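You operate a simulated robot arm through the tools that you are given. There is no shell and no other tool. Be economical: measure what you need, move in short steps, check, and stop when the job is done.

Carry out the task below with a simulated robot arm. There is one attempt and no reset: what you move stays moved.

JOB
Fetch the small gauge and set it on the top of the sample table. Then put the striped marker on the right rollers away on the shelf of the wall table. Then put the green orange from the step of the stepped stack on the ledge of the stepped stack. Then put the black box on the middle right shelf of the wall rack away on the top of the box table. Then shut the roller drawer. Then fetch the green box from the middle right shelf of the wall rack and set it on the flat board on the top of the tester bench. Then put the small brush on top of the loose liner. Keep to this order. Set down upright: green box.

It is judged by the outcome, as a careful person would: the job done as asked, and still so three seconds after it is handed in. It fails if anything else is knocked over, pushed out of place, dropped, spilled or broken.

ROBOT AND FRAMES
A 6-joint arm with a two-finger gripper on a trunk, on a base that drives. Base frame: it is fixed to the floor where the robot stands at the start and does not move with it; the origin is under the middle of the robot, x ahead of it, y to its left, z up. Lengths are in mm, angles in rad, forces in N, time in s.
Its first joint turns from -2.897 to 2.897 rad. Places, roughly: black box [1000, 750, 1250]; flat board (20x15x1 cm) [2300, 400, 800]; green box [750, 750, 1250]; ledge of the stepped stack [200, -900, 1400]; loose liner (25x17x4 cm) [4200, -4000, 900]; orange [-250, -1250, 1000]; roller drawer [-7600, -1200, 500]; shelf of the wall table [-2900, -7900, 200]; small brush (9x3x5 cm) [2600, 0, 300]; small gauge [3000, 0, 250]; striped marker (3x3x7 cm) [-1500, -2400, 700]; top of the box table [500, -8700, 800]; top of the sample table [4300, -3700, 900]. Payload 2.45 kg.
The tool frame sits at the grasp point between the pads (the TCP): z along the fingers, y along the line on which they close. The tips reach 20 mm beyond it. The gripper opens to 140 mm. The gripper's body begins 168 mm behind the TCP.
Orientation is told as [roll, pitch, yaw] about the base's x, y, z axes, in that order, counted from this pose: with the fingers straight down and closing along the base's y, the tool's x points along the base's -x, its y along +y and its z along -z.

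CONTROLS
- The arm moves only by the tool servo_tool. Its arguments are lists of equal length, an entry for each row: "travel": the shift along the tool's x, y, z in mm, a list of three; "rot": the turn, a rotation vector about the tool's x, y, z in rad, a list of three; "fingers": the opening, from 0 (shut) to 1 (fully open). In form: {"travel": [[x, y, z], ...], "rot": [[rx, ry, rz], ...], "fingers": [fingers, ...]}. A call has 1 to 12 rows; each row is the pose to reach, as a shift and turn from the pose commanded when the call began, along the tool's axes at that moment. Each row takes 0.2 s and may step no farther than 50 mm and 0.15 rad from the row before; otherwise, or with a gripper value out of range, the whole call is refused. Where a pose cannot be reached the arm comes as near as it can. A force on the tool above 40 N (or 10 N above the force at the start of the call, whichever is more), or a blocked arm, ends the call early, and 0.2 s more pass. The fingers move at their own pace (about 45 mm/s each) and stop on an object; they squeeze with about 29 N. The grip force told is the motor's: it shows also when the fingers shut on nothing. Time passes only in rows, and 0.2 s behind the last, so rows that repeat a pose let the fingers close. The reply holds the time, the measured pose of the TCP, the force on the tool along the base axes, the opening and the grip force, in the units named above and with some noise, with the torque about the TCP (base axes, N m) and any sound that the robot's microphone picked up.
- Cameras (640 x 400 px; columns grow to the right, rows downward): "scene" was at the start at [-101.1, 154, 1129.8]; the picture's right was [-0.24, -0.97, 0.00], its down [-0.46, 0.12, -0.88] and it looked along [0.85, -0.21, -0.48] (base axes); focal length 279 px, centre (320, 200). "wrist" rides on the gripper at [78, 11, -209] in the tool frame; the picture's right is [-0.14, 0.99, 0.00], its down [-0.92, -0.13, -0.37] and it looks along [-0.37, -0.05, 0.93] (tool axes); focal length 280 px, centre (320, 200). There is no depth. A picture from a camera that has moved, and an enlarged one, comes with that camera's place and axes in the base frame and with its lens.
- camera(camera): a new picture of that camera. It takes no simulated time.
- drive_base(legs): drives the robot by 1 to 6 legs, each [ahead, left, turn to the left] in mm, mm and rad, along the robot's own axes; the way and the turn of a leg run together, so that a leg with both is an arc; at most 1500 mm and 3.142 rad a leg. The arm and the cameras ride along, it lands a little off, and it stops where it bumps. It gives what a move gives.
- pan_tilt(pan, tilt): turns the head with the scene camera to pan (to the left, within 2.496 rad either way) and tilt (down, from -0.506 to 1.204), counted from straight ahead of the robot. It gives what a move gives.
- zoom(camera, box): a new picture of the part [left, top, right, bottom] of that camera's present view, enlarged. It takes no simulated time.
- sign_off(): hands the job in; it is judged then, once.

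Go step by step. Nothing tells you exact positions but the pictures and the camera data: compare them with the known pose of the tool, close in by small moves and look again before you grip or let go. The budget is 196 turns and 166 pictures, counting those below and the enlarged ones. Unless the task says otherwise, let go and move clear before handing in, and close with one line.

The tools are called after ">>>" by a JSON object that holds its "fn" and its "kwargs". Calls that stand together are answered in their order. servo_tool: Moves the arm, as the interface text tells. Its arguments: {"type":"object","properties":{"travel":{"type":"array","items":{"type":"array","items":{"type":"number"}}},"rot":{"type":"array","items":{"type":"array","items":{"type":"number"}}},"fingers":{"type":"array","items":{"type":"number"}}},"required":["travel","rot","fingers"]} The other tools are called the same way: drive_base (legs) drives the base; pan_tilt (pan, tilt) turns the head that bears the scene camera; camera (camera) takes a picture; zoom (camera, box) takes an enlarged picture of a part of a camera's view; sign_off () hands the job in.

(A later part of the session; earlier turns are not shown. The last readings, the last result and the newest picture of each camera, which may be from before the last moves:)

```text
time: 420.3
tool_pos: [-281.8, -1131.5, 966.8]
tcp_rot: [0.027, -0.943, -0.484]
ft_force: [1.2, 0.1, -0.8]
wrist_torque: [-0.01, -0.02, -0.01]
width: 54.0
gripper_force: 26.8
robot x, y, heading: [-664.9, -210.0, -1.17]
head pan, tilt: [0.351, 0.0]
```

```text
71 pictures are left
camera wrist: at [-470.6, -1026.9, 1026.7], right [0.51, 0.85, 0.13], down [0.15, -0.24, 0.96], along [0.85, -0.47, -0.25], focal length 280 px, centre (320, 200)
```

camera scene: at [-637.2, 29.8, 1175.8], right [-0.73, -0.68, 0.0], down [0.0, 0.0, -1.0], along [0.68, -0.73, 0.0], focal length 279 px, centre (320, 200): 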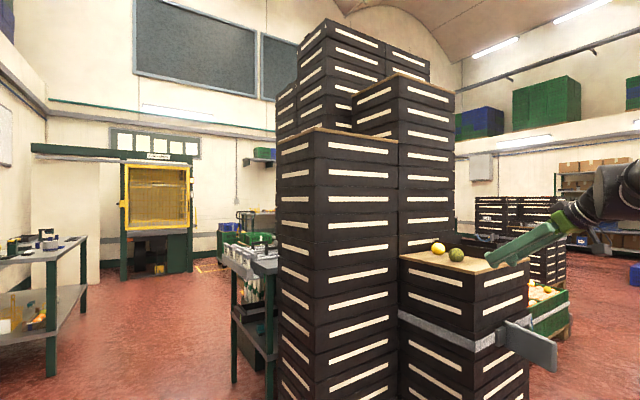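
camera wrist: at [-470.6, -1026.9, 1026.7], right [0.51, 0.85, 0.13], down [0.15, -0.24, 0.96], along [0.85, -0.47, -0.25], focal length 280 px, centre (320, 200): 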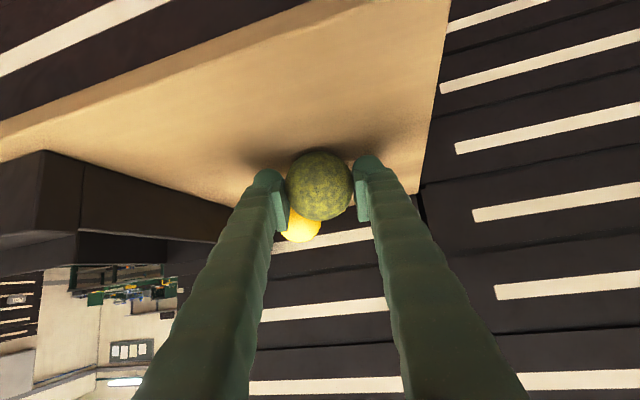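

Gripped (54 mm). Lift, back away from the step, then raise.

>>> {"fn": "servo_tool", "kwargs": {"travel": [[-24, 0, -18], [-48, 0, -36], [-24, 0, -70], [0, 0, -103], [24, 0, -136], [40, 0, -158], [2, 0, -186], [-36, 0, -213], [-74, 0, -241], [-112, 0, -268], [-150, 0, -296], [-188, 0, -324]], "rot": [[0, 0, 0], [0, 0, 0], [0, 0, 0], [0, 0, 0], [0, 0, 0], [0, 0, 0], [0, 0, 0], [0, 0, 0], [0, 0, 0], [0, 0, 0], [0, 0, 0], [0, 0, 0]], "fingers": [0, 0, 0, 0, 0, 0, 0, 0, 0, 0, 0, 0]}}

>>> {"fn": "drive_base", "kwargs": {"legs": [[-150, 0, 0]]}}

>>> {"fn": "servo_tool", "kwargs": {"travel": [[-38, 0, -28], [-76, 0, -55], [-114, 0, -83], [-152, 0, -110], [-190, 0, -138], [-200, 0, -145]], "rot": [[0, 0, 0], [0, 0, 0], [0, 0, 0], [0, 0, 0], [0, 0, 0], [0, 0, 0]], "fingers": [0, 0, 0, 0, 0, 0]}}

>>> {"fn": "camera", "kwargs": {"camera": "wrist"}}

```text
time: 422.9
tool_pos: [-423.2, -1069.2, 1310.8]
tcp_rot: [0.029, -0.943, -0.483]
ft_force: [-0.2, -0.4, -0.6]
wrist_torque: [0.0, -0.02, -0.05]
width: 53.6
gripper_force: 28.7
robot x, y, heading: [-662.6, -207.4, -1.169]
head pan, tilt: [0.351, 0.0]
```

```text
time: 424.3
tool_pos: [-481.0, -929.5, 1309.9]
tcp_rot: [0.028, -0.941, -0.482]
ft_force: [0.3, -0.2, -1.9]
wrist_torque: [-0.01, 0.02, 0.01]
width: 53.8
gripper_force: 28.9
robot x, y, heading: [-723.3, -66.7, -1.169]
head pan, tilt: [0.351, 0.0]
```

```text
time: 425.7
tool_pos: [-480.9, -897.7, 1465.9]
tcp_rot: [0.026, -0.941, -0.482]
ft_force: [-0.4, 0.2, -0.1]
wrist_torque: [0.01, 0.04, 0.03]
width: 53.8
gripper_force: 29.4
out of reach, approached as far as the arm can: row 3, 4, 5, 6
robot x, y, heading: [-720.0, -64.6, -1.167]
head pan, tilt: [0.351, 0.0]
```

```text
70 pictures are left
camera wrist: at [-671.2, -792.9, 1526.4], right [0.51, 0.85, 0.13], down [0.15, -0.24, 0.96], along [0.85, -0.47, -0.25], focal length 280 px, centre (320, 200)
```

wrist: 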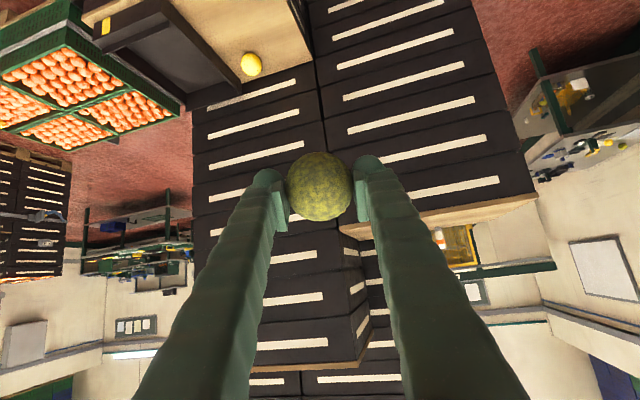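

The ledge's top is about z≈1437, with its north-west corner near (67,-689). I retract the arm inward and raise it, then approach the ledge from the north.

>>> {"fn": "servo_tool", "kwargs": {"travel": [[19, 27, -27], [38, 54, -53], [58, 81, -80], [77, 108, -106], [53, 108, -124], [29, 108, -141], [5, 108, -159]], "rot": [[0, 0, 0], [0, 0, 0], [0, 0, 0], [0, 0, 0], [0, 0, 0], [0, 0, 0], [0, 0, 0]], "fingers": [0, 0, 0, 0, 0, 0, 0]}}

```text
time: 427.3
tool_pos: [-551.1, -739.0, 1545.2]
tcp_rot: [0.027, -0.945, -0.482]
ft_force: [-1.1, -1.1, -0.2]
wrist_torque: [0.06, -0.05, 0.1]
width: 53.5
gripper_force: 28.7
out of reach, approached as far as the arm can: row 7
robot x, y, heading: [-723.8, -66.7, -1.172]
head pan, tilt: [0.351, 0.0]
```

TCP at z 1545, r≈694. Turn away, then slide east so the orange comes over the ledge; stopping short to look.

>>> {"fn": "drive_base", "kwargs": {"legs": [[0, 0, -0.53], [-43, 930, 0]]}}

>>> {"fn": "camera", "kwargs": {"camera": "wrist"}}

>>> {"fn": "pan_tilt", "kwargs": {"pan": 0.1, "tilt": -0.25}}

>>> {"fn": "camera", "kwargs": {"camera": "scene"}}

```text
time: 433.7
tool_pos: [25.2, -811.4, 1544.5]
tcp_rot: [0.026, -0.944, -1.008]
ft_force: [-1.1, -0.3, -0.3]
wrist_torque: [0.0, 0.01, -0.02]
width: 53.8
gripper_force: 28.8
robot x, y, heading: [217.7, -143.6, -1.696]
head pan, tilt: [0.351, 0.0]
```

```text
69 pictures are left
camera wrist: at [-86.1, -624.9, 1605.3], right [0.87, 0.48, 0.13], down [0.01, -0.28, 0.96], along [0.49, -0.83, -0.25], focal length 280 px, centre (320, 200)
```

wrist: 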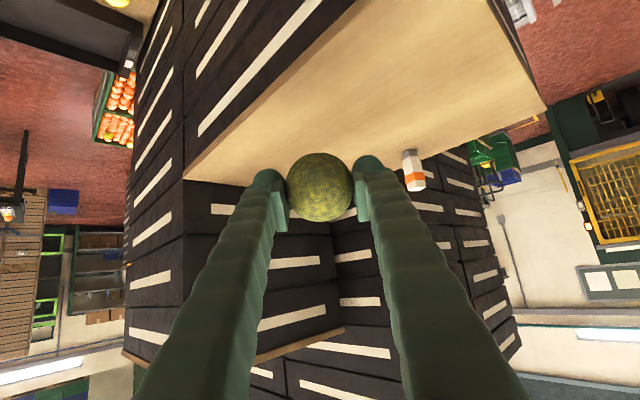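

```text
time: 434.4
tool_pos: [24.7, -810.0, 1545.2]
tcp_rot: [0.027, -0.943, -1.009]
ft_force: [1.1, -0.2, -1.4]
wrist_torque: [0.01, 0.02, 0.01]
width: 53.7
gripper_force: 29.1
robot x, y, heading: [214.5, -144.7, -1.694]
head pan, tilt: [0.099, -0.25]
```

```text
68 pictures are left
camera scene: at [410.5, -57.3, 1197.2], right [-1.0, 0.03, 0.0], down [-0.01, -0.25, -0.97], along [-0.02, -0.97, 0.25], focal length 279 px, centre (320, 200)
```

scene: 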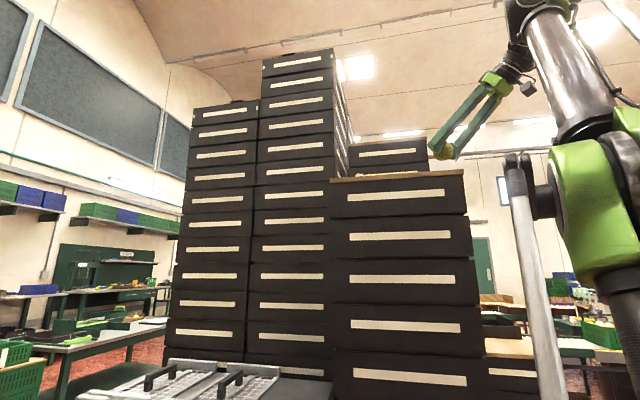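

The ledge top is clear except a small white/orange item on its east side. I shift the orange to a spot ~130–170 mm inside the NW corner.

>>> {"fn": "drive_base", "kwargs": {"legs": [[70, 108, 0]]}}

>>> {"fn": "servo_tool", "kwargs": {"travel": [[16, 0, 12], [32, 0, 23], [44, 0, 32]], "rot": [[0, 0, 0], [0, 0, 0], [0, 0, 0]], "fingers": [0, 0, 0]}}

>>> {"fn": "camera", "kwargs": {"camera": "wrist"}}

```text
time: 435.7
tool_pos: [123.4, -895.1, 1545.9]
tcp_rot: [0.027, -0.945, -1.009]
ft_force: [-0.8, -0.2, -1.5]
wrist_torque: [-0.02, 0.01, -0.01]
width: 53.8
gripper_force: 29.6
robot x, y, heading: [314.3, -232.0, -1.7]
head pan, tilt: [0.099, -0.25]
```

```text
time: 436.5
tool_pos: [125.6, -892.8, 1490.9]
tcp_rot: [0.026, -0.943, -1.008]
ft_force: [0.0, 0.1, -0.7]
wrist_torque: [0.0, 0.0, 0.04]
width: 53.9
gripper_force: 28.8
robot x, y, heading: [313.2, -230.8, -1.693]
head pan, tilt: [0.099, -0.25]
```

```text
67 pictures are left
camera wrist: at [14.1, -708.2, 1550.3], right [0.87, 0.48, 0.13], down [0.01, -0.28, 0.96], along [0.49, -0.83, -0.25], focal length 280 px, centre (320, 200)
```

wrist: 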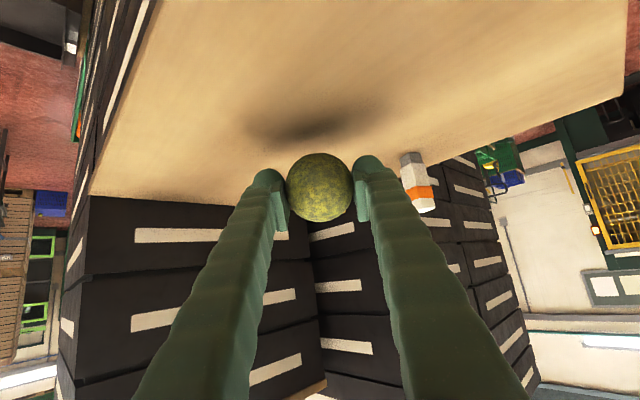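

Still above the surface. Lower in small steps.

>>> {"fn": "servo_tool", "kwargs": {"travel": [[4, 0, 3], [8, 0, 6], [12, 0, 9], [16, 0, 12]], "rot": [[0, 0, 0], [0, 0, 0], [0, 0, 0], [0, 0, 0]], "fingers": [0, 0, 0, 0]}}

>>> {"fn": "zoom", "kwargs": {"camera": "wrist", "box": [220, 80, 420, 240]}}

```text
time: 437.5
tool_pos: [125.4, -894.3, 1471.3]
tcp_rot: [0.025, -0.944, -1.009]
ft_force: [-0.4, 0.7, -1.2]
wrist_torque: [-0.02, -0.03, 0.02]
width: 53.8
gripper_force: 29.3
robot x, y, heading: [313.1, -224.9, -1.696]
head pan, tilt: [0.099, -0.25]
```

```text
2.50 times, centred on (320, 160) of wrist
camera zoom: at [14.7, -708.5, 1530.6], right [0.87, 0.48, 0.13], down [0.01, -0.28, 0.96], along [0.49, -0.83, -0.25], focal length 701 px, centre (320, 300)
```

zoom: 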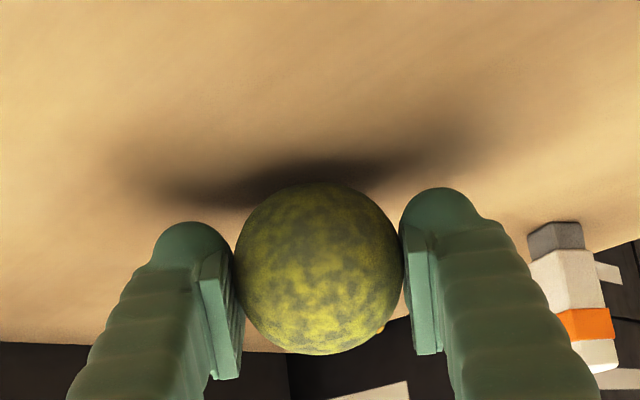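

>>> {"fn": "servo_tool", "kwargs": {"travel": [[3.2, 0, 2.4], [6.4, 0, 4.7], [9.6, 0, 7], [12, 0, 9]], "rot": [[0, 0, 0], [0, 0, 0], [0, 0, 0], [0, 0, 0]], "fingers": [0, 0, 0, 0]}}

>>> {"fn": "zoom", "kwargs": {"camera": "wrist", "box": [220, 80, 420, 240]}}

```text
time: 438.6
tool_pos: [126.4, -895.3, 1459.1]
tcp_rot: [0.024, -0.949, -1.008]
ft_force: [-1.5, 2.6, 8.5]
wrist_torque: [-0.11, 0.29, -0.1]
width: 53.0
gripper_force: 29.1
robot x, y, heading: [317.3, -225.6, -1.695]
head pan, tilt: [0.099, -0.25]
stopped in row 4: the force on the tool passed its limit at 46 N (the readings are from after the stop); the commanded pose is now the measured one
```

```text
2.50 times, centred on (320, 160) of wrist
camera zoom: at [15.1, -707.6, 1517.3], right [0.87, 0.48, 0.13], down [0.01, -0.28, 0.96], along [0.49, -0.83, -0.25], focal length 701 px, centre (320, 300)
```

zoom: 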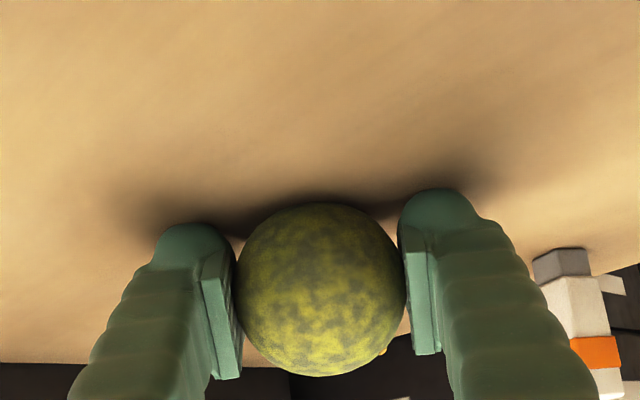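

Contact. Open slowly and lift straight up.

>>> {"fn": "servo_tool", "kwargs": {"travel": [[0, 0, 0], [0, 0, 0], [0, 0, 0], [0, 0, 0], [-16, 0, -12], [-32, 0, -23], [-56, 0, -41]], "rot": [[0, 0, 0], [0, 0, 0], [0, 0, 0], [0, 0, 0], [0, 0, 0], [0, 0, 0], [0, 0, 0]], "fingers": [0.42, 0.5, 0.6, 0.65, 0.65, 0.65, 0.65]}}

>>> {"fn": "camera", "kwargs": {"camera": "wrist"}}

```text
time: 440.1
tool_pos: [125.0, -891.9, 1528.0]
tcp_rot: [0.023, -0.947, -1.008]
ft_force: [-0.4, 0.4, 0.2]
wrist_torque: [0.02, 0.06, -0.07]
width: 90.7
gripper_force: 0.1
robot x, y, heading: [310.2, -229.4, -1.694]
head pan, tilt: [0.099, -0.25]
```

```text
64 pictures are left
camera wrist: at [14.3, -707.2, 1586.3], right [0.87, 0.48, 0.13], down [0.01, -0.28, 0.96], along [0.49, -0.83, -0.25], focal length 280 px, centre (320, 200)
```

wrist: 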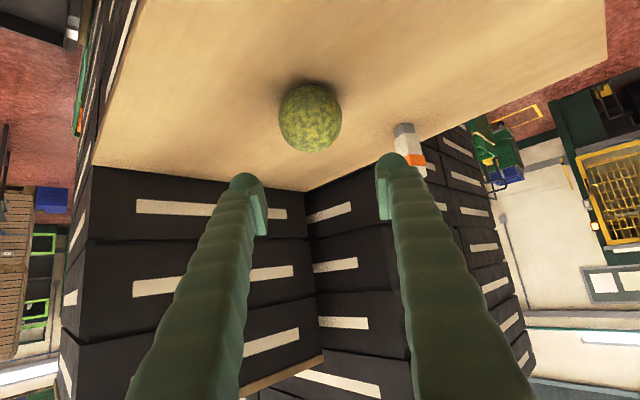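

Orange rests on the ledge. Next the black box on the wall rack: I withdraw, turn around in the open area west, and face the rack.

>>> {"fn": "drive_base", "kwargs": {"legs": [[-100, 0, 0], [0, -1010, 0], [260, 0, 0], [0, 0, -3.0]]}}

>>> {"fn": "pan_tilt", "kwargs": {"pan": -0.7, "tilt": 0.1}}

>>> {"fn": "camera", "kwargs": {"camera": "scene"}}

```text
time: 454.6
tool_pos: [-623.9, 428.1, 1526.8]
tcp_rot: [0.025, -0.948, 2.28]
ft_force: [0.7, -0.3, 1.3]
wrist_torque: [-0.01, -0.03, -0.03]
width: 91.2
gripper_force: 0.1
robot x, y, heading: [-712.1, -256.0, 1.597]
head pan, tilt: [0.099, -0.25]
```

```text
time: 455.8
tool_pos: [-624.9, 427.4, 1526.0]
tcp_rot: [0.025, -0.947, 2.282]
ft_force: [-0.4, -0.3, 0.9]
wrist_torque: [-0.01, 0.03, -0.01]
width: 91.0
gripper_force: 0.0
robot x, y, heading: [-714.6, -257.1, 1.594]
head pan, tilt: [-0.7, 0.099]
```

```text
63 pictures are left
camera scene: at [-826.1, -379.9, 1166.8], right [0.78, -0.63, 0.0], down [-0.06, -0.08, -1.0], along [0.62, 0.78, -0.1], focal length 279 px, centre (320, 200)
```

scene: 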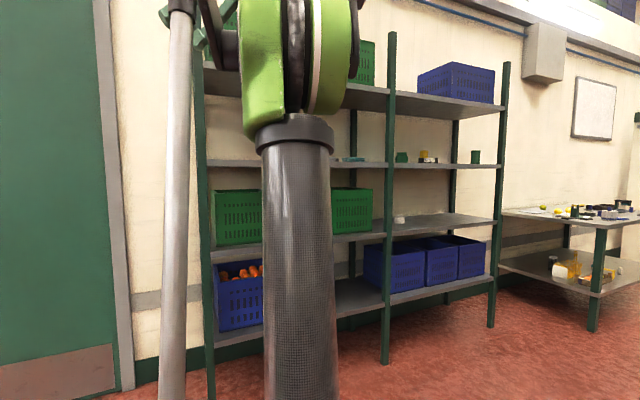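

The rack's right bay spans from upright (490,627) to (1458,378). Driving east and turning to face it squarely.

>>> {"fn": "drive_base", "kwargs": {"legs": [[-70, -1432, 0], [0, 0, -0.276]]}}

>>> {"fn": "pan_tilt", "kwargs": {"pan": 0.15, "tilt": 0.1}}

>>> {"fn": "camera", "kwargs": {"camera": "scene"}}

>>> {"fn": "camera", "kwargs": {"camera": "wrist"}}

```text
time: 463.8
tool_pos: [1007.3, 320.2, 1527.7]
tcp_rot: [0.028, -0.948, 1.985]
ft_force: [0.5, -0.6, -0.8]
wrist_torque: [0.0, 0.01, -0.04]
width: 91.3
gripper_force: 0.0
robot x, y, heading: [724.7, -309.6, 1.298]
head pan, tilt: [-0.7, 0.099]
```

```text
time: 465.0
tool_pos: [1007.2, 321.4, 1526.9]
tcp_rot: [0.026, -0.947, 1.986]
ft_force: [-0.9, -1.0, 0.1]
wrist_torque: [0.0, -0.02, -0.03]
width: 90.9
gripper_force: 0.2
robot x, y, heading: [719.7, -311.6, 1.295]
head pan, tilt: [0.15, 0.099]
```

```text
62 pictures are left
camera scene: at [514.1, -353.7, 1166.7], right [0.99, -0.12, 0.0], down [-0.01, -0.1, -0.99], along [0.12, 0.99, -0.1], focal length 279 px, centre (320, 200)
```

scene: 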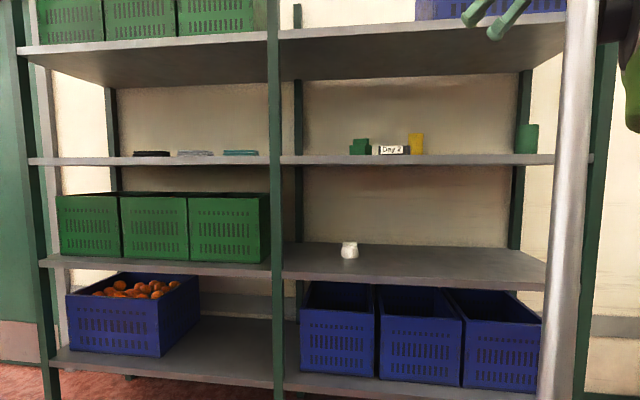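

```text
61 pictures are left
camera wrist: at [1088.0, 122.5, 1585.8], right [-0.93, -0.34, 0.13], down [0.03, 0.28, 0.96], along [-0.36, 0.9, -0.25], focal length 280 px, centre (320, 200)
```

wrist: 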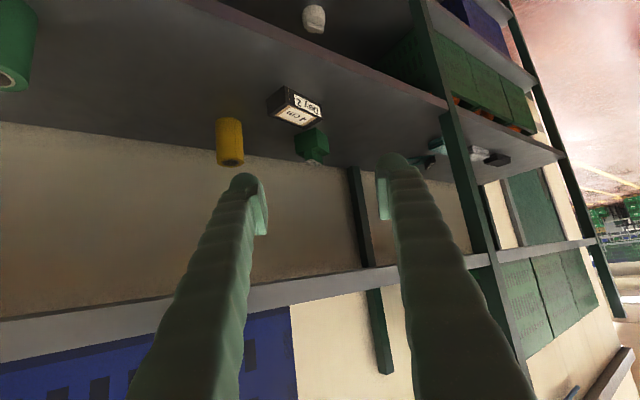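

I see the green box, black box ("Day 2" label), yellow cup. Zooming both views.

>>> {"fn": "zoom", "kwargs": {"camera": "scene", "box": [330, 120, 450, 170]}}

>>> {"fn": "zoom", "kwargs": {"camera": "wrist", "box": [190, 60, 350, 180]}}

```text
5.33 times, centred on (390, 145) of scene
camera zoom: at [514.1, -353.7, 1166.7], right [0.99, -0.12, 0.0], down [-0.01, -0.1, -0.99], along [0.12, 0.99, -0.1], focal length 1490 px, centre (-53, 493)
```

zoom: 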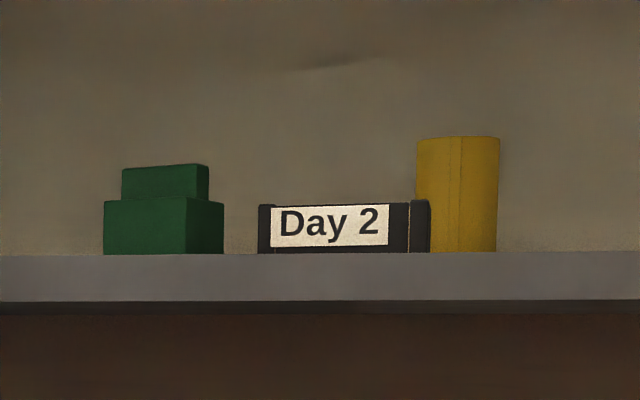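

```text
3.33 times, centred on (270, 120) of wrist
camera zoom: at [1088.0, 122.5, 1585.8], right [-0.93, -0.34, 0.13], down [0.03, 0.28, 0.96], along [-0.36, 0.9, -0.25], focal length 935 px, centre (487, 467)
```

zoom: 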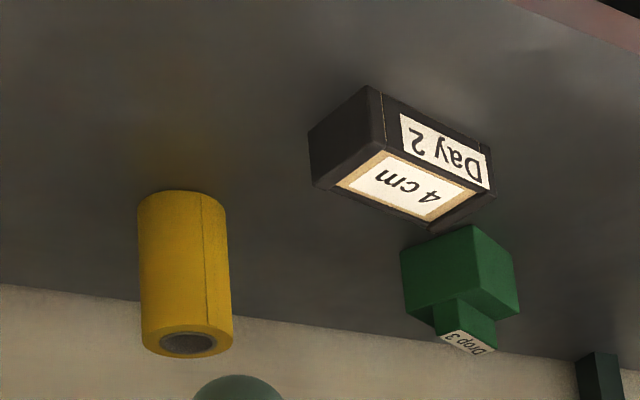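

Black box: top-front edge at ≈(898,621,1252), ~90×45×38 mm, shelf ≈1215. I turn the tool to its normal (az 1.22) and move to a standoff in front.

>>> {"fn": "servo_tool", "kwargs": {"travel": [[8, 8, 40], [15, 17, 80], [23, 25, 120], [31, 34, 160], [38, 42, 200], [46, 51, 240], [54, 59, 280], [61, 68, 320]], "rot": [[0.078, 0, 0.056], [0.155, 0, 0.112], [0.233, 0, 0.168], [0.31, 0, 0.223], [0.388, 0, 0.279], [0.465, 0, 0.335], [0.543, 0, 0.391], [0.62, 0, 0.447]], "fingers": [0.7, 0.8, 0.95, 0.95, 0.95, 0.95, 0.95, 0.95]}}

>>> {"fn": "camera", "kwargs": {"camera": "wrist"}}

```text
time: 466.8
tool_pos: [847.8, 494.7, 1290.8]
tcp_rot: [0.017, -0.937, 1.225]
ft_force: [-0.6, -1.5, -0.3]
wrist_torque: [0.05, 0.03, 0.02]
width: 133.1
gripper_force: 0.0
robot x, y, heading: [726.4, -311.7, 1.296]
head pan, tilt: [0.15, 0.099]
```

```text
58 pictures are left
camera wrist: at [767.2, 294.9, 1352.3], right [-0.91, 0.4, 0.12], down [0.21, 0.19, 0.96], along [0.36, 0.9, -0.26], focal length 280 px, centre (320, 200)
```

wrist: 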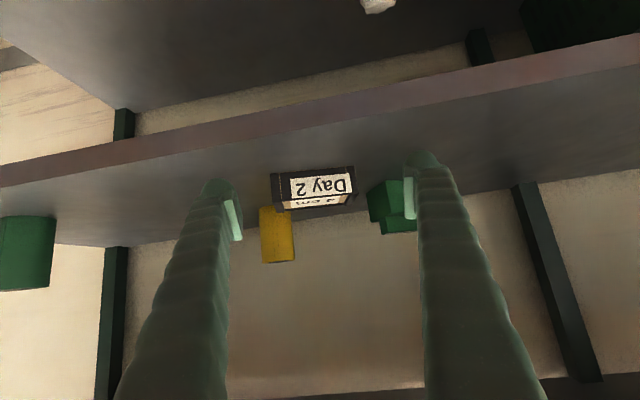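

Nearly aligned. Move 70 mm in and down to grip height, then check centring.

>>> {"fn": "servo_tool", "kwargs": {"travel": [[-1, -5, 42], [-3, -11, 84]], "rot": [[0, 0, 0], [0, 0, 0]], "fingers": [1, 1]}}

>>> {"fn": "zoom", "kwargs": {"camera": "wrist", "box": [160, 80, 480, 280]}}

```text
time: 467.4
tool_pos: [879.7, 556.3, 1244.2]
tcp_rot: [0.02, -0.937, 1.223]
ft_force: [0.0, -0.6, 0.0]
wrist_torque: [0.02, -0.03, 0.02]
width: 140.1
gripper_force: 0.0
robot x, y, heading: [717.9, -311.2, 1.301]
head pan, tilt: [0.15, 0.099]
```

```text
2.00 times, centred on (320, 180) of wrist
camera zoom: at [800.3, 357.4, 1304.9], right [-0.91, 0.4, 0.12], down [0.21, 0.19, 0.96], along [0.36, 0.9, -0.26], focal length 561 px, centre (320, 240)
```

zoom: 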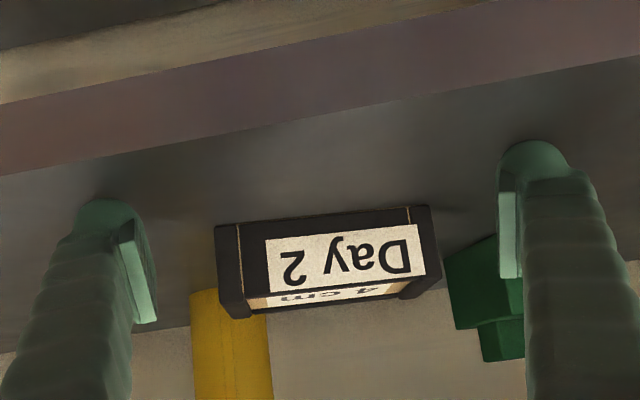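

Well centred, clear of the green box. Advance 80 mm and close.

>>> {"fn": "servo_tool", "kwargs": {"travel": [[-24, -1, 32], [-47, -2, 64], [-47, -2, 64], [-47, -2, 64], [-47, -2, 64], [-47, -2, 64]], "rot": [[0, 0, 0], [0, 0, 0], [0, 0, 0], [0, 0, 0], [0, 0, 0], [0, 0, 0]], "fingers": [1, 1, 0.8, 0.6, 0.5, 0.5]}}

>>> {"fn": "zoom", "kwargs": {"camera": "wrist", "box": [160, 80, 480, 280]}}

```text
time: 468.8
tool_pos: [908.6, 631.3, 1243.3]
tcp_rot: [0.019, -0.936, 1.223]
ft_force: [0.7, 0.8, 6.0]
wrist_torque: [-0.11, -0.01, 0.07]
width: 122.3
gripper_force: 28.7
robot x, y, heading: [720.7, -310.4, 1.296]
head pan, tilt: [0.15, 0.099]
```

```text
2.00 times, centred on (320, 180) of wrist
camera zoom: at [827.3, 432.4, 1304.7], right [-0.91, 0.4, 0.12], down [0.21, 0.19, 0.96], along [0.36, 0.9, -0.26], focal length 561 px, centre (320, 240)
```

zoom: 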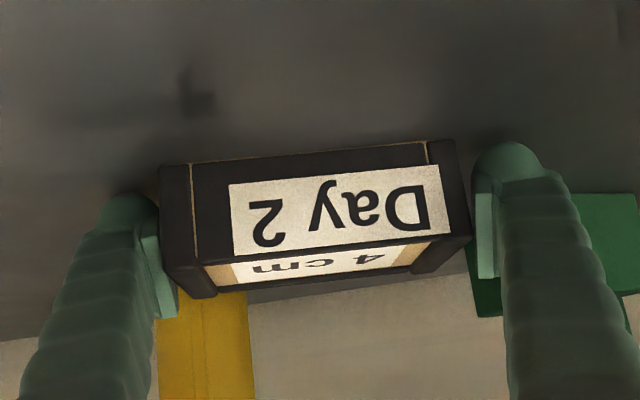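

Gripped at 122 mm with full force. Lifting slightly and checking.

>>> {"fn": "servo_tool", "kwargs": {"travel": [[-16, 0, -12], [-32, 0, -24]], "rot": [[0, 0, 0], [0, 0, 0]], "fingers": [0.5, 0.5]}}

>>> {"fn": "zoom", "kwargs": {"camera": "wrist", "box": [160, 80, 480, 280]}}

```text
time: 469.4
tool_pos: [909.9, 631.5, 1284.2]
tcp_rot: [0.019, -0.937, 1.221]
ft_force: [0.1, -1.4, -0.8]
wrist_torque: [0.02, 0.03, 0.02]
width: 122.5
gripper_force: 29.1
robot x, y, heading: [718.4, -312.5, 1.298]
head pan, tilt: [0.15, 0.099]
```

```text
2.00 times, centred on (320, 180) of wrist
camera zoom: at [828.7, 432.6, 1345.1], right [-0.91, 0.4, 0.12], down [0.21, 0.19, 0.96], along [0.36, 0.9, -0.26], focal length 561 px, centre (320, 240)
```

zoom: 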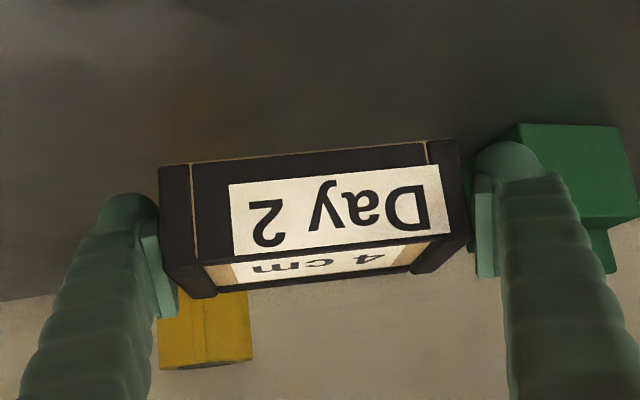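

Black box is held. Retract the arm from the rack, then start the trip to the box table.

>>> {"fn": "servo_tool", "kwargs": {"travel": [[-10, 0, -40], [14, 0, -72], [37, 0, -104], [61, 0, -136], [85, 0, -169], [108, 0, -201]], "rot": [[0, 0, 0], [0, 0, 0], [0, 0, 0], [0, 0, 0], [0, 0, 0], [0, 0, 0]], "fingers": [0.5, 0.5, 0.5, 0.5, 0.5, 0.5]}}

>>> {"fn": "drive_base", "kwargs": {"legs": [[0, 0, -1.19], [560, 0, 0], [0, 0, -1.04], [860, 0, 0], [0, 0, -0.567], [1080, 0, 0]]}}

```text
time: 470.8
tool_pos: [835.1, 417.5, 1314.9]
tcp_rot: [0.02, -0.936, 1.225]
ft_force: [0.0, 0.7, -1.5]
wrist_torque: [-0.02, -0.01, 0.01]
width: 122.1
gripper_force: 28.7
robot x, y, heading: [721.3, -311.0, 1.291]
head pan, tilt: [0.15, 0.099]
```

```text
time: 490.4
tool_pos: [1983.5, -2734.3, 1316.6]
tcp_rot: [0.019, -0.936, -1.589]
ft_force: [0.1, -0.3, -1.5]
wrist_torque: [0.0, 0.01, 0.0]
width: 120.2
gripper_force: 28.3
robot x, y, heading: [1854.6, -2011.2, -1.513]
head pan, tilt: [0.15, 0.099]
```

Continuing south through the wide corridor between the second stack and the long table toward the box table.

>>> {"fn": "drive_base", "kwargs": {"legs": [[0, 0, -0.338], [1450, 0, 0], [1350, 0, 0]]}}

>>> {"fn": "pan_tilt", "kwargs": {"pan": 0.45, "tilt": 0.3}}

>>> {"fn": "camera", "kwargs": {"camera": "scene"}}

```text
time: 505.0
tool_pos: [941.6, -5418.7, 1315.2]
tcp_rot: [0.02, -0.937, -1.936]
ft_force: [0.9, 0.0, -1.6]
wrist_torque: [0.01, -0.01, -0.01]
width: 118.8
gripper_force: 29.3
robot x, y, heading: [1068.0, -4693.6, -1.866]
head pan, tilt: [0.15, 0.099]
```

```text
time: 505.8
tool_pos: [939.3, -5418.5, 1315.8]
tcp_rot: [0.02, -0.938, -1.936]
ft_force: [-1.0, 0.0, -0.9]
wrist_torque: [0.04, 0.02, 0.01]
width: 118.8
gripper_force: 29.1
robot x, y, heading: [1065.7, -4694.8, -1.862]
head pan, tilt: [0.45, 0.3]
```

```text
54 pictures are left
camera scene: at [1304.2, -4653.7, 1148.1], right [-0.99, -0.16, 0.0], down [-0.05, 0.29, -0.96], along [0.15, -0.94, -0.3], focal length 279 px, centre (320, 200)
```

scene: 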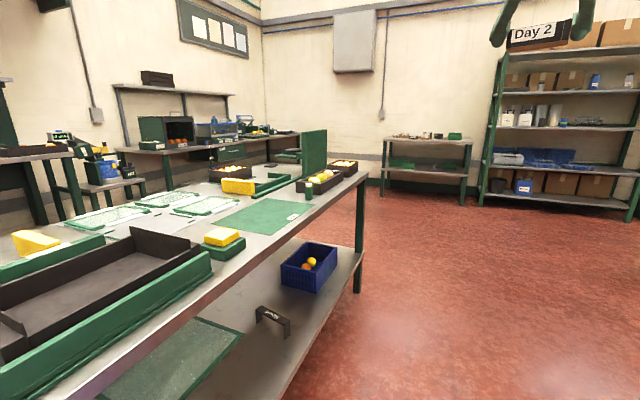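

>>> {"fn": "drive_base", "kwargs": {"legs": [[1400, 0, 0.03], [0, 0, 0.25], [1250, 0, 0]]}}

>>> {"fn": "pan_tilt", "kwargs": {"pan": 0.25, "tilt": 0.4}}

>>> {"fn": "camera", "kwargs": {"camera": "scene"}}

```text
time: 519.5
tool_pos: [766.8, -8015.2, 1316.3]
tcp_rot: [0.019, -0.938, -1.643]
ft_force: [0.4, -1.0, -1.0]
wrist_torque: [0.0, 0.02, 0.0]
width: 118.1
gripper_force: 29.0
robot x, y, heading: [679.3, -7282.9, -1.576]
head pan, tilt: [0.45, 0.3]
```

```text
time: 520.3
tool_pos: [767.3, -8015.3, 1315.3]
tcp_rot: [0.02, -0.937, -1.642]
ft_force: [0.0, -0.8, -1.3]
wrist_torque: [-0.01, -0.01, 0.01]
width: 117.9
gripper_force: 29.1
robot x, y, heading: [680.2, -7283.4, -1.569]
head pan, tilt: [0.25, 0.4]
```

```text
53 pictures are left
camera scene: at [877.4, -7183.0, 1138.8], right [-0.97, -0.25, 0.0], down [-0.1, 0.38, -0.92], along [0.23, -0.89, -0.39], focal length 279 px, centre (320, 200)
```

scene: 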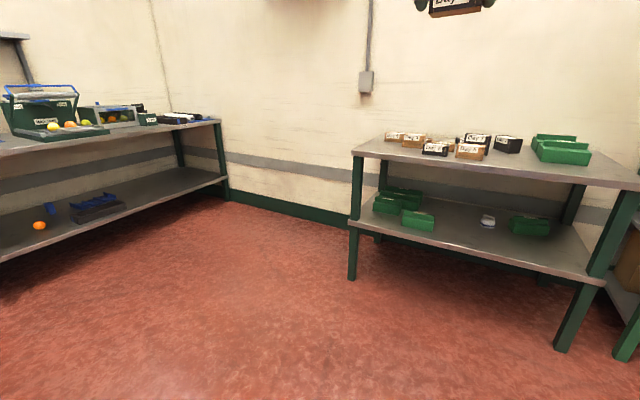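

The box table is ahead, with several boxes. Zoom to choose a free spot.

>>> {"fn": "zoom", "kwargs": {"camera": "scene", "box": [340, 120, 640, 220]}}

```text
2.13 times, centred on (490, 170) of scene
camera zoom: at [877.4, -7183.0, 1138.8], right [-0.97, -0.25, 0.0], down [-0.1, 0.38, -0.92], along [0.23, -0.89, -0.39], focal length 596 px, centre (-43, 264)
```

zoom: 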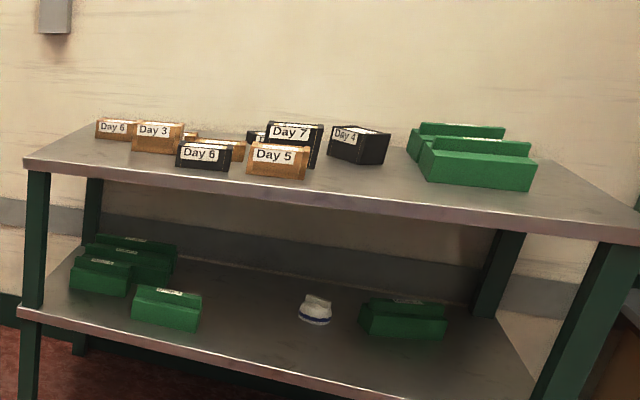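

Free spot in front of the boxes at about (350,-8545). Driving there aligned to the table normal.

>>> {"fn": "drive_base", "kwargs": {"legs": [[414, -280, 0], [0, 0, -0.176]]}}

>>> {"fn": "camera", "kwargs": {"camera": "wrist"}}

```text
time: 523.9
tool_pos: [346.6, -8434.4, 1314.9]
tcp_rot: [0.019, -0.937, -1.829]
ft_force: [-0.7, -0.5, -1.5]
wrist_torque: [0.03, -0.01, -0.03]
width: 117.5
gripper_force: 28.8
robot x, y, heading: [399.7, -7701.1, -1.755]
head pan, tilt: [0.25, 0.4]
```

```text
51 pictures are left
camera wrist: at [408.9, -8227.0, 1377.0], right [0.94, -0.32, 0.12], down [-0.19, -0.21, 0.96], along [-0.28, -0.93, -0.26], focal length 280 px, centre (320, 200)
```

wrist: 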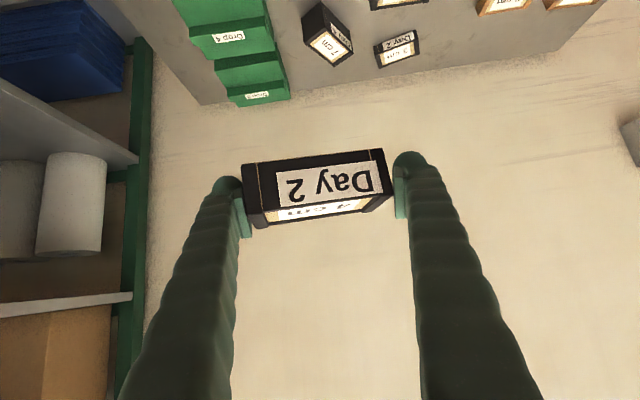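

>>> {"fn": "servo_tool", "kwargs": {"travel": [[29, 3, 35], [58, 6, 69], [88, 9, 104], [117, 12, 138], [146, 16, 173], [175, 19, 208], [204, 22, 242], [234, 25, 277], [263, 28, 311], [292, 31, 346]], "rot": [[0, 0, 0], [0, 0, 0], [0, 0, 0], [0, 0, 0], [0, 0, 0], [0, 0, 0], [0, 0, 0], [0, 0, 0], [0, 0, 0], [0, 0, 0]], "fingers": [0.5, 0.5, 0.5, 0.5, 0.5, 0.5, 0.5, 0.5, 0.5, 0.5]}}

>>> {"fn": "camera", "kwargs": {"camera": "wrist"}}

>>> {"fn": "zoom", "kwargs": {"camera": "scene", "box": [320, 80, 640, 240]}}

```text
time: 526.1
tool_pos: [357.6, -8545.9, 875.5]
tcp_rot: [0.02, -0.938, -1.829]
ft_force: [0.2, -0.3, -1.4]
wrist_torque: [-0.04, 0.02, 0.01]
width: 117.2
gripper_force: 29.2
robot x, y, heading: [395.0, -7698.5, -1.757]
head pan, tilt: [0.25, 0.4]
```

```text
50 pictures are left
camera wrist: at [418.3, -8339.7, 936.7], right [0.94, -0.32, 0.12], down [-0.19, -0.21, 0.96], along [-0.28, -0.93, -0.26], focal length 280 px, centre (320, 200)
```

wrist: 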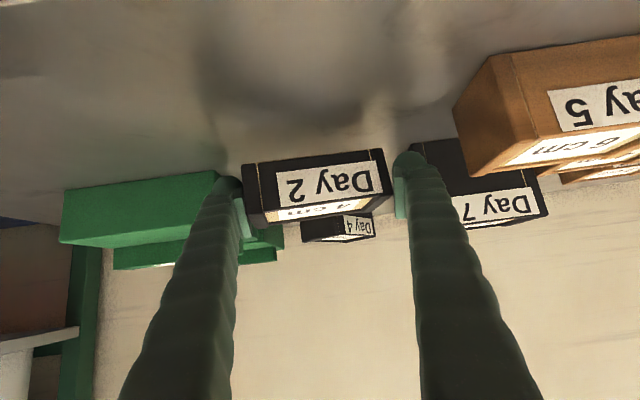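

```text
2.00 times, centred on (480, 160) of scene
camera zoom: at [609.8, -7636.5, 1138.8], right [-1.0, -0.06, 0.0], down [-0.03, 0.39, -0.92], along [0.06, -0.92, -0.39], focal length 559 px, centre (0, 280)
```

zoom: 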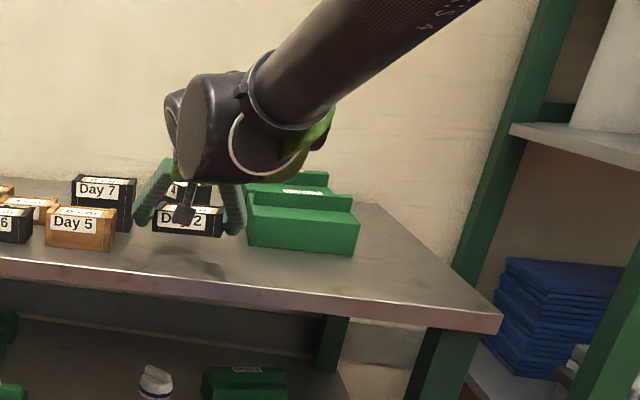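

Good clearance on both sides. Lower toward the table.

>>> {"fn": "servo_tool", "kwargs": {"travel": [[10, 0, 7.5], [20, 0, 15], [28, 0, 21]], "rot": [[0, 0, 0], [0, 0, 0], [0, 0, 0]], "fingers": [0.5, 0.5, 0.5]}}

>>> {"fn": "servo_tool", "kwargs": {"travel": [[3, 0, 2.2], [6, 0, 4.4], [8, 0, 6]], "rot": [[0, 0, 0], [0, 0, 0], [0, 0, 0]], "fingers": [0.5, 0.5, 0.5]}}

```text
time: 527.0
tool_pos: [358.8, -8546.8, 843.6]
tcp_rot: [0.019, -0.942, -1.828]
ft_force: [-0.4, 1.6, 21.5]
wrist_torque: [0.34, -0.18, 0.02]
width: 118.1
gripper_force: 28.7
robot x, y, heading: [392.4, -7699.5, -1.756]
head pan, tilt: [0.25, 0.4]
stopped in row 3: the force on the tool passed its limit at 43 N (the readings are from after the stop); the commanded pose is now the measured one
```

```text
time: 527.4
tool_pos: [358.0, -8547.8, 842.9]
tcp_rot: [0.019, -0.945, -1.825]
ft_force: [-0.9, 2.3, 19.7]
wrist_torque: [0.39, -0.21, 0.07]
width: 118.1
gripper_force: 29.4
robot x, y, heading: [398.4, -7701.6, -1.755]
head pan, tilt: [0.25, 0.4]
stopped in row 1: the force on the tool passed its limit at 42 N (the readings are from after the stop); the commanded pose is now the measured one
```

Contact at z 843. Verify and release.

>>> {"fn": "servo_tool", "kwargs": {"travel": [[0, 0, 0], [0, 0, 0], [0, 0, 0], [0, 0, 0]], "rot": [[0, 0, 0], [0, 0, 0], [0, 0, 0], [0, 0, 0]], "fingers": [0.9, 0.95, 1, 1]}}

>>> {"fn": "camera", "kwargs": {"camera": "wrist"}}

```text
time: 528.4
tool_pos: [358.8, -8549.2, 842.5]
tcp_rot: [0.02, -0.942, -1.826]
ft_force: [0.3, 0.1, -0.5]
wrist_torque: [-0.03, 0.01, 0.0]
width: 139.8
gripper_force: 0.0
robot x, y, heading: [399.9, -7701.6, -1.753]
head pan, tilt: [0.25, 0.4]
```

```text
48 pictures are left
camera wrist: at [418.4, -8341.2, 902.2], right [0.94, -0.31, 0.12], down [-0.19, -0.2, 0.96], along [-0.28, -0.93, -0.25], focal length 280 px, centre (320, 200)
```

wrist: 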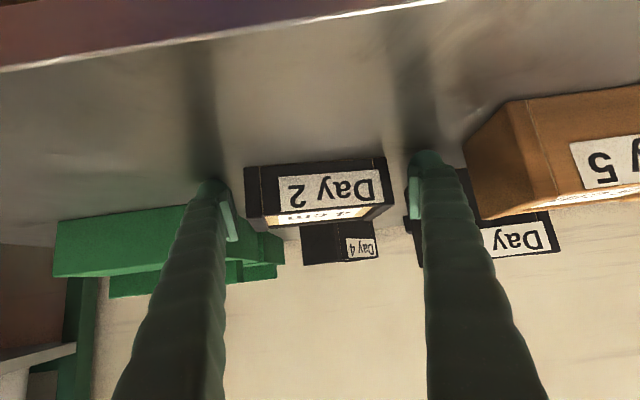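

Box set down. Retract, raise the arm, then head back north (same corridor) toward the roller drawer in the west.

>>> {"fn": "servo_tool", "kwargs": {"travel": [[24, 0, -32], [48, 0, -65], [70, 0, -98], [55, 0, -140], [18, 0, -168], [-20, 0, -196], [-58, 0, -224], [-96, 0, -252], [-134, 0, -280], [-172, 0, -308]], "rot": [[0, 0, 0], [0, 0, 0], [0, 0, 0], [0, 0, 0], [0, 0, 0], [0, 0, 0], [0, 0, 0], [0, 0, 0], [0, 0, 0], [0, 0, 0]], "fingers": [1, 1, 1, 1, 0.7, 0.5, 0.3, 0.3, 0.3, 0.3]}}

>>> {"fn": "drive_base", "kwargs": {"legs": [[-150, 0, 0], [0, 0, -0.039], [-1000, 0, 0], [-1000, 0, 0], [-926, 0, 0]]}}

```text
time: 530.6
tool_pos: [391.0, -8405.0, 1163.2]
tcp_rot: [0.02, -0.943, -1.826]
ft_force: [-0.5, -0.4, 0.8]
wrist_torque: [0.02, 0.01, -0.03]
width: 42.0
gripper_force: 0.1
robot x, y, heading: [399.3, -7698.1, -1.758]
head pan, tilt: [0.25, 0.4]
```

```text
time: 546.4
tool_pos: [1025.4, -5394.0, 1163.0]
tcp_rot: [0.018, -0.942, -1.844]
ft_force: [0.1, 0.5, 0.8]
wrist_torque: [-0.01, -0.01, -0.01]
width: 42.1
gripper_force: 0.0
robot x, y, heading: [1043.4, -4690.0, -1.776]
head pan, tilt: [0.25, 0.4]
```

>>> {"fn": "drive_base", "kwargs": {"legs": [[0, 0, -0.089], [-1400, 0, 0], [-1399, 0, 0], [0, 0, 0.346], [-1062, 0, 0]]}}

```text
time: 566.6
tool_pos: [1933.7, -1627.7, 1163.7]
tcp_rot: [0.02, -0.943, -1.57]
ft_force: [-0.2, -0.4, -0.4]
wrist_torque: [-0.03, 0.0, 0.03]
width: 42.0
gripper_force: 0.0
robot x, y, heading: [1762.6, -944.1, -1.499]
head pan, tilt: [0.25, 0.4]
```

>>> {"fn": "drive_base", "kwargs": {"legs": [[0, 0, 0.507], [-889, 0, 0], [0, 0, 0.992], [-1500, 30, 0], [-1200, 0, 0]]}}

>>> {"fn": "pan_tilt", "kwargs": {"pan": 2.49, "tilt": 0.3}}

>>> {"fn": "camera", "kwargs": {"camera": "scene"}}

```text
refused: leg 4 is longer than a leg can be; nothing moved
```

```text
time: 568.6
tool_pos: [1934.2, -1627.0, 1163.6]
tcp_rot: [0.018, -0.943, -1.571]
ft_force: [0.0, -1.5, -0.1]
wrist_torque: [0.02, 0.0, 0.02]
width: 42.1
gripper_force: 0.0
robot x, y, heading: [1762.4, -941.2, -1.501]
head pan, tilt: [2.491, 0.3]
```

```text
47 pictures are left
camera scene: at [1974.7, -663.0, 1148.0], right [0.84, -0.55, 0.0], down [-0.16, -0.25, -0.96], along [0.53, 0.8, -0.3], focal length 279 px, centre (320, 200)
```

scene: 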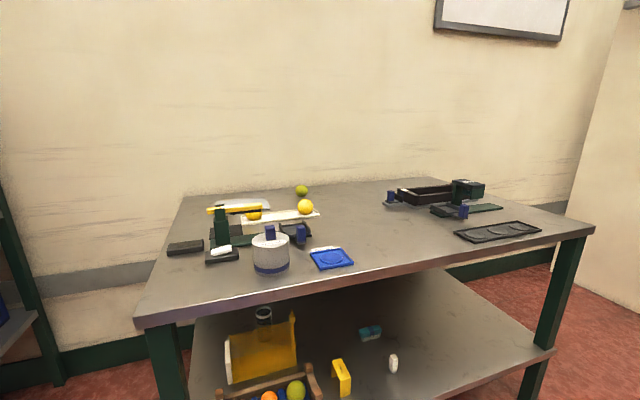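

>>> {"fn": "drive_base", "kwargs": {"legs": [[0, 0, 0.507], [-889, 0, 0], [0, 0, 0.992], [-1450, 30, 0], [-1250, 0, 0]]}}

>>> {"fn": "camera", "kwargs": {"camera": "scene"}}

```text
time: 589.9
tool_pos: [-717.0, -67.4, 1162.7]
tcp_rot: [0.02, -0.943, -0.054]
ft_force: [0.1, -0.1, -0.1]
wrist_torque: [-0.02, -0.01, 0.0]
width: 42.2
gripper_force: 0.0
robot x, y, heading: [-1406.7, -197.2, 0.016]
head pan, tilt: [2.491, 0.3]
```

```text
46 pictures are left
camera scene: at [-1675.0, 25.5, 1148.0], right [0.59, 0.8, 0.0], down [0.24, -0.18, -0.96], along [-0.77, 0.57, -0.3], focal length 279 px, centre (320, 200)
```

scene: 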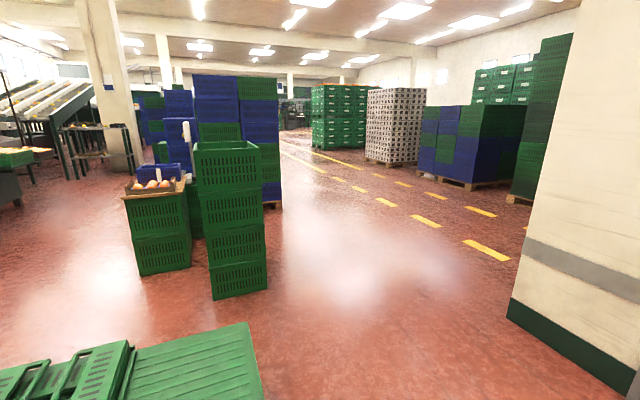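

Turning west; the aisle between the green pallet and the machine line runs along y≈-1050.

>>> {"fn": "drive_base", "kwargs": {"legs": [[0, 0, 3.125], [200, 853, 0], [1400, 0, 0]]}}

>>> {"fn": "pan_tilt", "kwargs": {"pan": 0.25, "tilt": 0.3}}

>>> {"fn": "camera", "kwargs": {"camera": "scene"}}

```text
time: 608.5
tool_pos: [-3701.4, -1180.1, 1162.5]
tcp_rot: [0.018, -0.942, 3.066]
ft_force: [-1.0, -0.6, 0.6]
wrist_torque: [0.01, -0.01, -0.01]
width: 42.1
gripper_force: 0.0
robot x, y, heading: [-3004.8, -1061.3, 3.138]
head pan, tilt: [2.491, 0.3]
```

```text
time: 610.5
tool_pos: [-3702.1, -1182.2, 1162.1]
tcp_rot: [0.02, -0.944, 3.067]
ft_force: [-0.1, 0.2, 0.1]
wrist_torque: [0.01, -0.03, 0.02]
width: 42.0
gripper_force: 0.0
robot x, y, heading: [-3006.7, -1061.4, 3.134]
head pan, tilt: [0.25, 0.3]
```

```text
45 pictures are left
camera scene: at [-2908.2, -1258.3, 1148.0], right [-0.24, 0.97, 0.0], down [0.29, 0.07, -0.96], along [-0.93, -0.23, -0.3], focal length 279 px, centre (320, 200)
```

scene: 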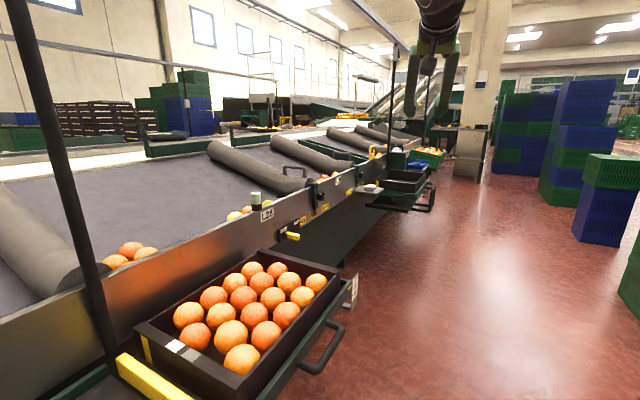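

The machine front slants north-west, so I shift lanes accordingly and look again.

>>> {"fn": "drive_base", "kwargs": {"legs": [[0, 0, -0.39], [1480, 0, 0], [0, 0, 0.13]]}}

>>> {"fn": "pan_tilt", "kwargs": {"pan": 0.35, "tilt": 0.25}}

>>> {"fn": "camera", "kwargs": {"camera": "scene"}}

```text
time: 619.8
tool_pos: [-5094.1, -405.4, 1163.9]
tcp_rot: [0.02, -0.942, 2.798]
ft_force: [0.3, -0.1, -0.4]
wrist_torque: [0.03, -0.01, 0.0]
width: 42.2
gripper_force: 0.0
robot x, y, heading: [-4391.3, -471.2, 2.868]
head pan, tilt: [0.25, 0.3]
```

```text
time: 620.4
tool_pos: [-5094.3, -405.7, 1163.1]
tcp_rot: [0.02, -0.943, 2.798]
ft_force: [-0.1, -0.3, 0.1]
wrist_torque: [0.05, -0.01, 0.03]
width: 42.2
gripper_force: 0.0
robot x, y, heading: [-4394.5, -472.4, 2.868]
head pan, tilt: [0.351, 0.25]
```

```text
44 pictures are left
camera scene: at [-4349.8, -699.0, 1152.7], right [-0.08, 1.0, 0.0], down [0.25, 0.02, -0.97], along [-0.97, -0.07, -0.25], focal length 279 px, centre (320, 200)
```

scene: 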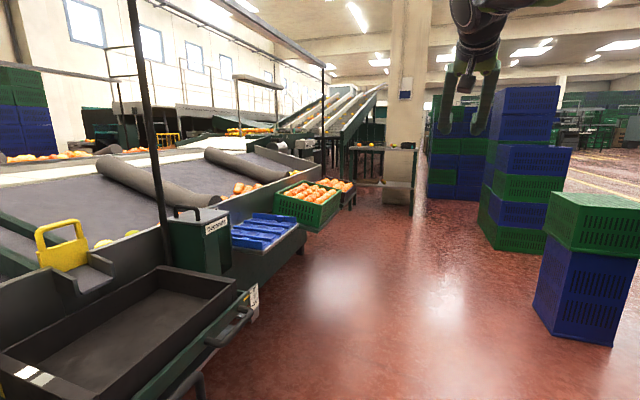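

>>> {"fn": "drive_base", "kwargs": {"legs": [[0, 0, 0.25], [1400, 0, 0]]}}

>>> {"fn": "pan_tilt", "kwargs": {"pan": 0.45, "tilt": 0.35}}

>>> {"fn": "camera", "kwargs": {"camera": "scene"}}

```text
time: 628.2
tool_pos: [-6479.6, -566.9, 1163.3]
tcp_rot: [0.02, -0.944, 3.062]
ft_force: [0.1, 0.8, -0.5]
wrist_torque: [0.0, 0.0, 0.02]
width: 42.2
gripper_force: 0.1
robot x, y, heading: [-5786.0, -444.1, 3.132]
head pan, tilt: [0.351, 0.25]
```

```text
time: 628.9
tool_pos: [-6480.1, -566.8, 1163.3]
tcp_rot: [0.02, -0.942, 3.063]
ft_force: [0.6, -0.2, 0.2]
wrist_torque: [0.01, 0.0, -0.02]
width: 41.9
gripper_force: 0.2
robot x, y, heading: [-5782.6, -446.6, 3.13]
head pan, tilt: [0.45, 0.351]
```

```text
43 pictures are left
camera scene: at [-5680.1, -664.6, 1143.4], right [-0.43, 0.9, 0.0], down [0.31, 0.15, -0.94], along [-0.85, -0.4, -0.34], focal length 279 px, centre (320, 200)
```

scene: 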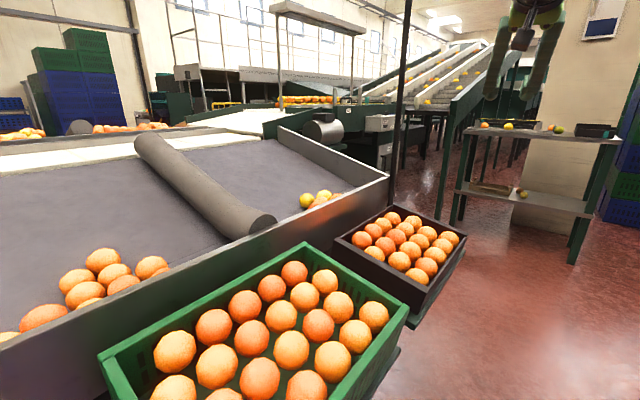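

>>> {"fn": "zoom", "kwargs": {"camera": "scene", "box": [270, 70, 470, 220]}}

```text
2.67 times, centred on (370, 145) of scene
camera zoom: at [-5680.1, -664.6, 1143.4], right [-0.43, 0.9, 0.0], down [0.31, 0.15, -0.94], along [-0.85, -0.4, -0.34], focal length 745 px, centre (187, 347)
```

zoom: 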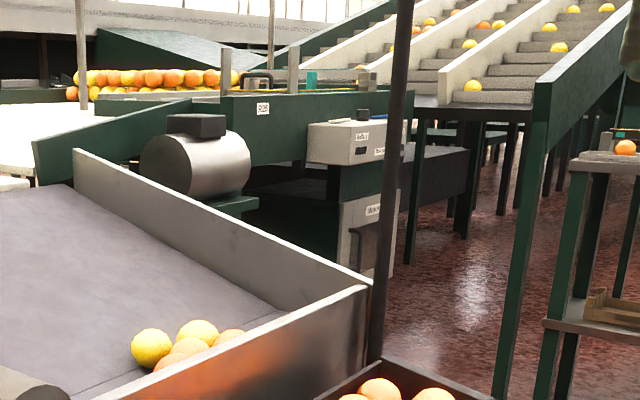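

A drawer unit stands past the machine corner. Moving closer to view it.

>>> {"fn": "drive_base", "kwargs": {"legs": [[1250, -50, 0]]}}

>>> {"fn": "pan_tilt", "kwargs": {"pan": 0.95, "tilt": 0.45}}

>>> {"fn": "camera", "kwargs": {"camera": "scene"}}

```text
time: 633.8
tool_pos: [-7493.1, -528.0, 1163.4]
tcp_rot: [0.019, -0.943, 3.083]
ft_force: [0.5, 0.1, -0.1]
wrist_torque: [0.01, 0.02, 0.02]
width: 42.1
gripper_force: 0.1
robot x, y, heading: [-6802.3, -398.2, -3.132]
head pan, tilt: [0.45, 0.351]
stopped in leg 1: the robot was blocked; the commanded pose is now the measured one
```

```text
time: 634.7
tool_pos: [-7493.1, -528.2, 1162.1]
tcp_rot: [0.019, -0.944, 3.083]
ft_force: [0.0, -0.3, 0.3]
wrist_torque: [-0.02, 0.0, 0.01]
width: 41.9
gripper_force: 0.1
robot x, y, heading: [-6803.8, -390.8, -3.132]
head pan, tilt: [0.949, 0.45]
```

```text
41 pictures are left
camera scene: at [-6661.2, -642.8, 1134.1], right [-0.82, 0.57, 0.0], down [0.25, 0.36, -0.9], along [-0.52, -0.74, -0.44], focal length 279 px, centre (320, 200)
```

scene: 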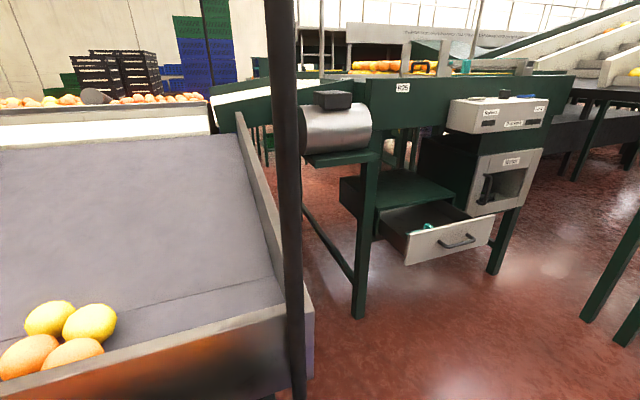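

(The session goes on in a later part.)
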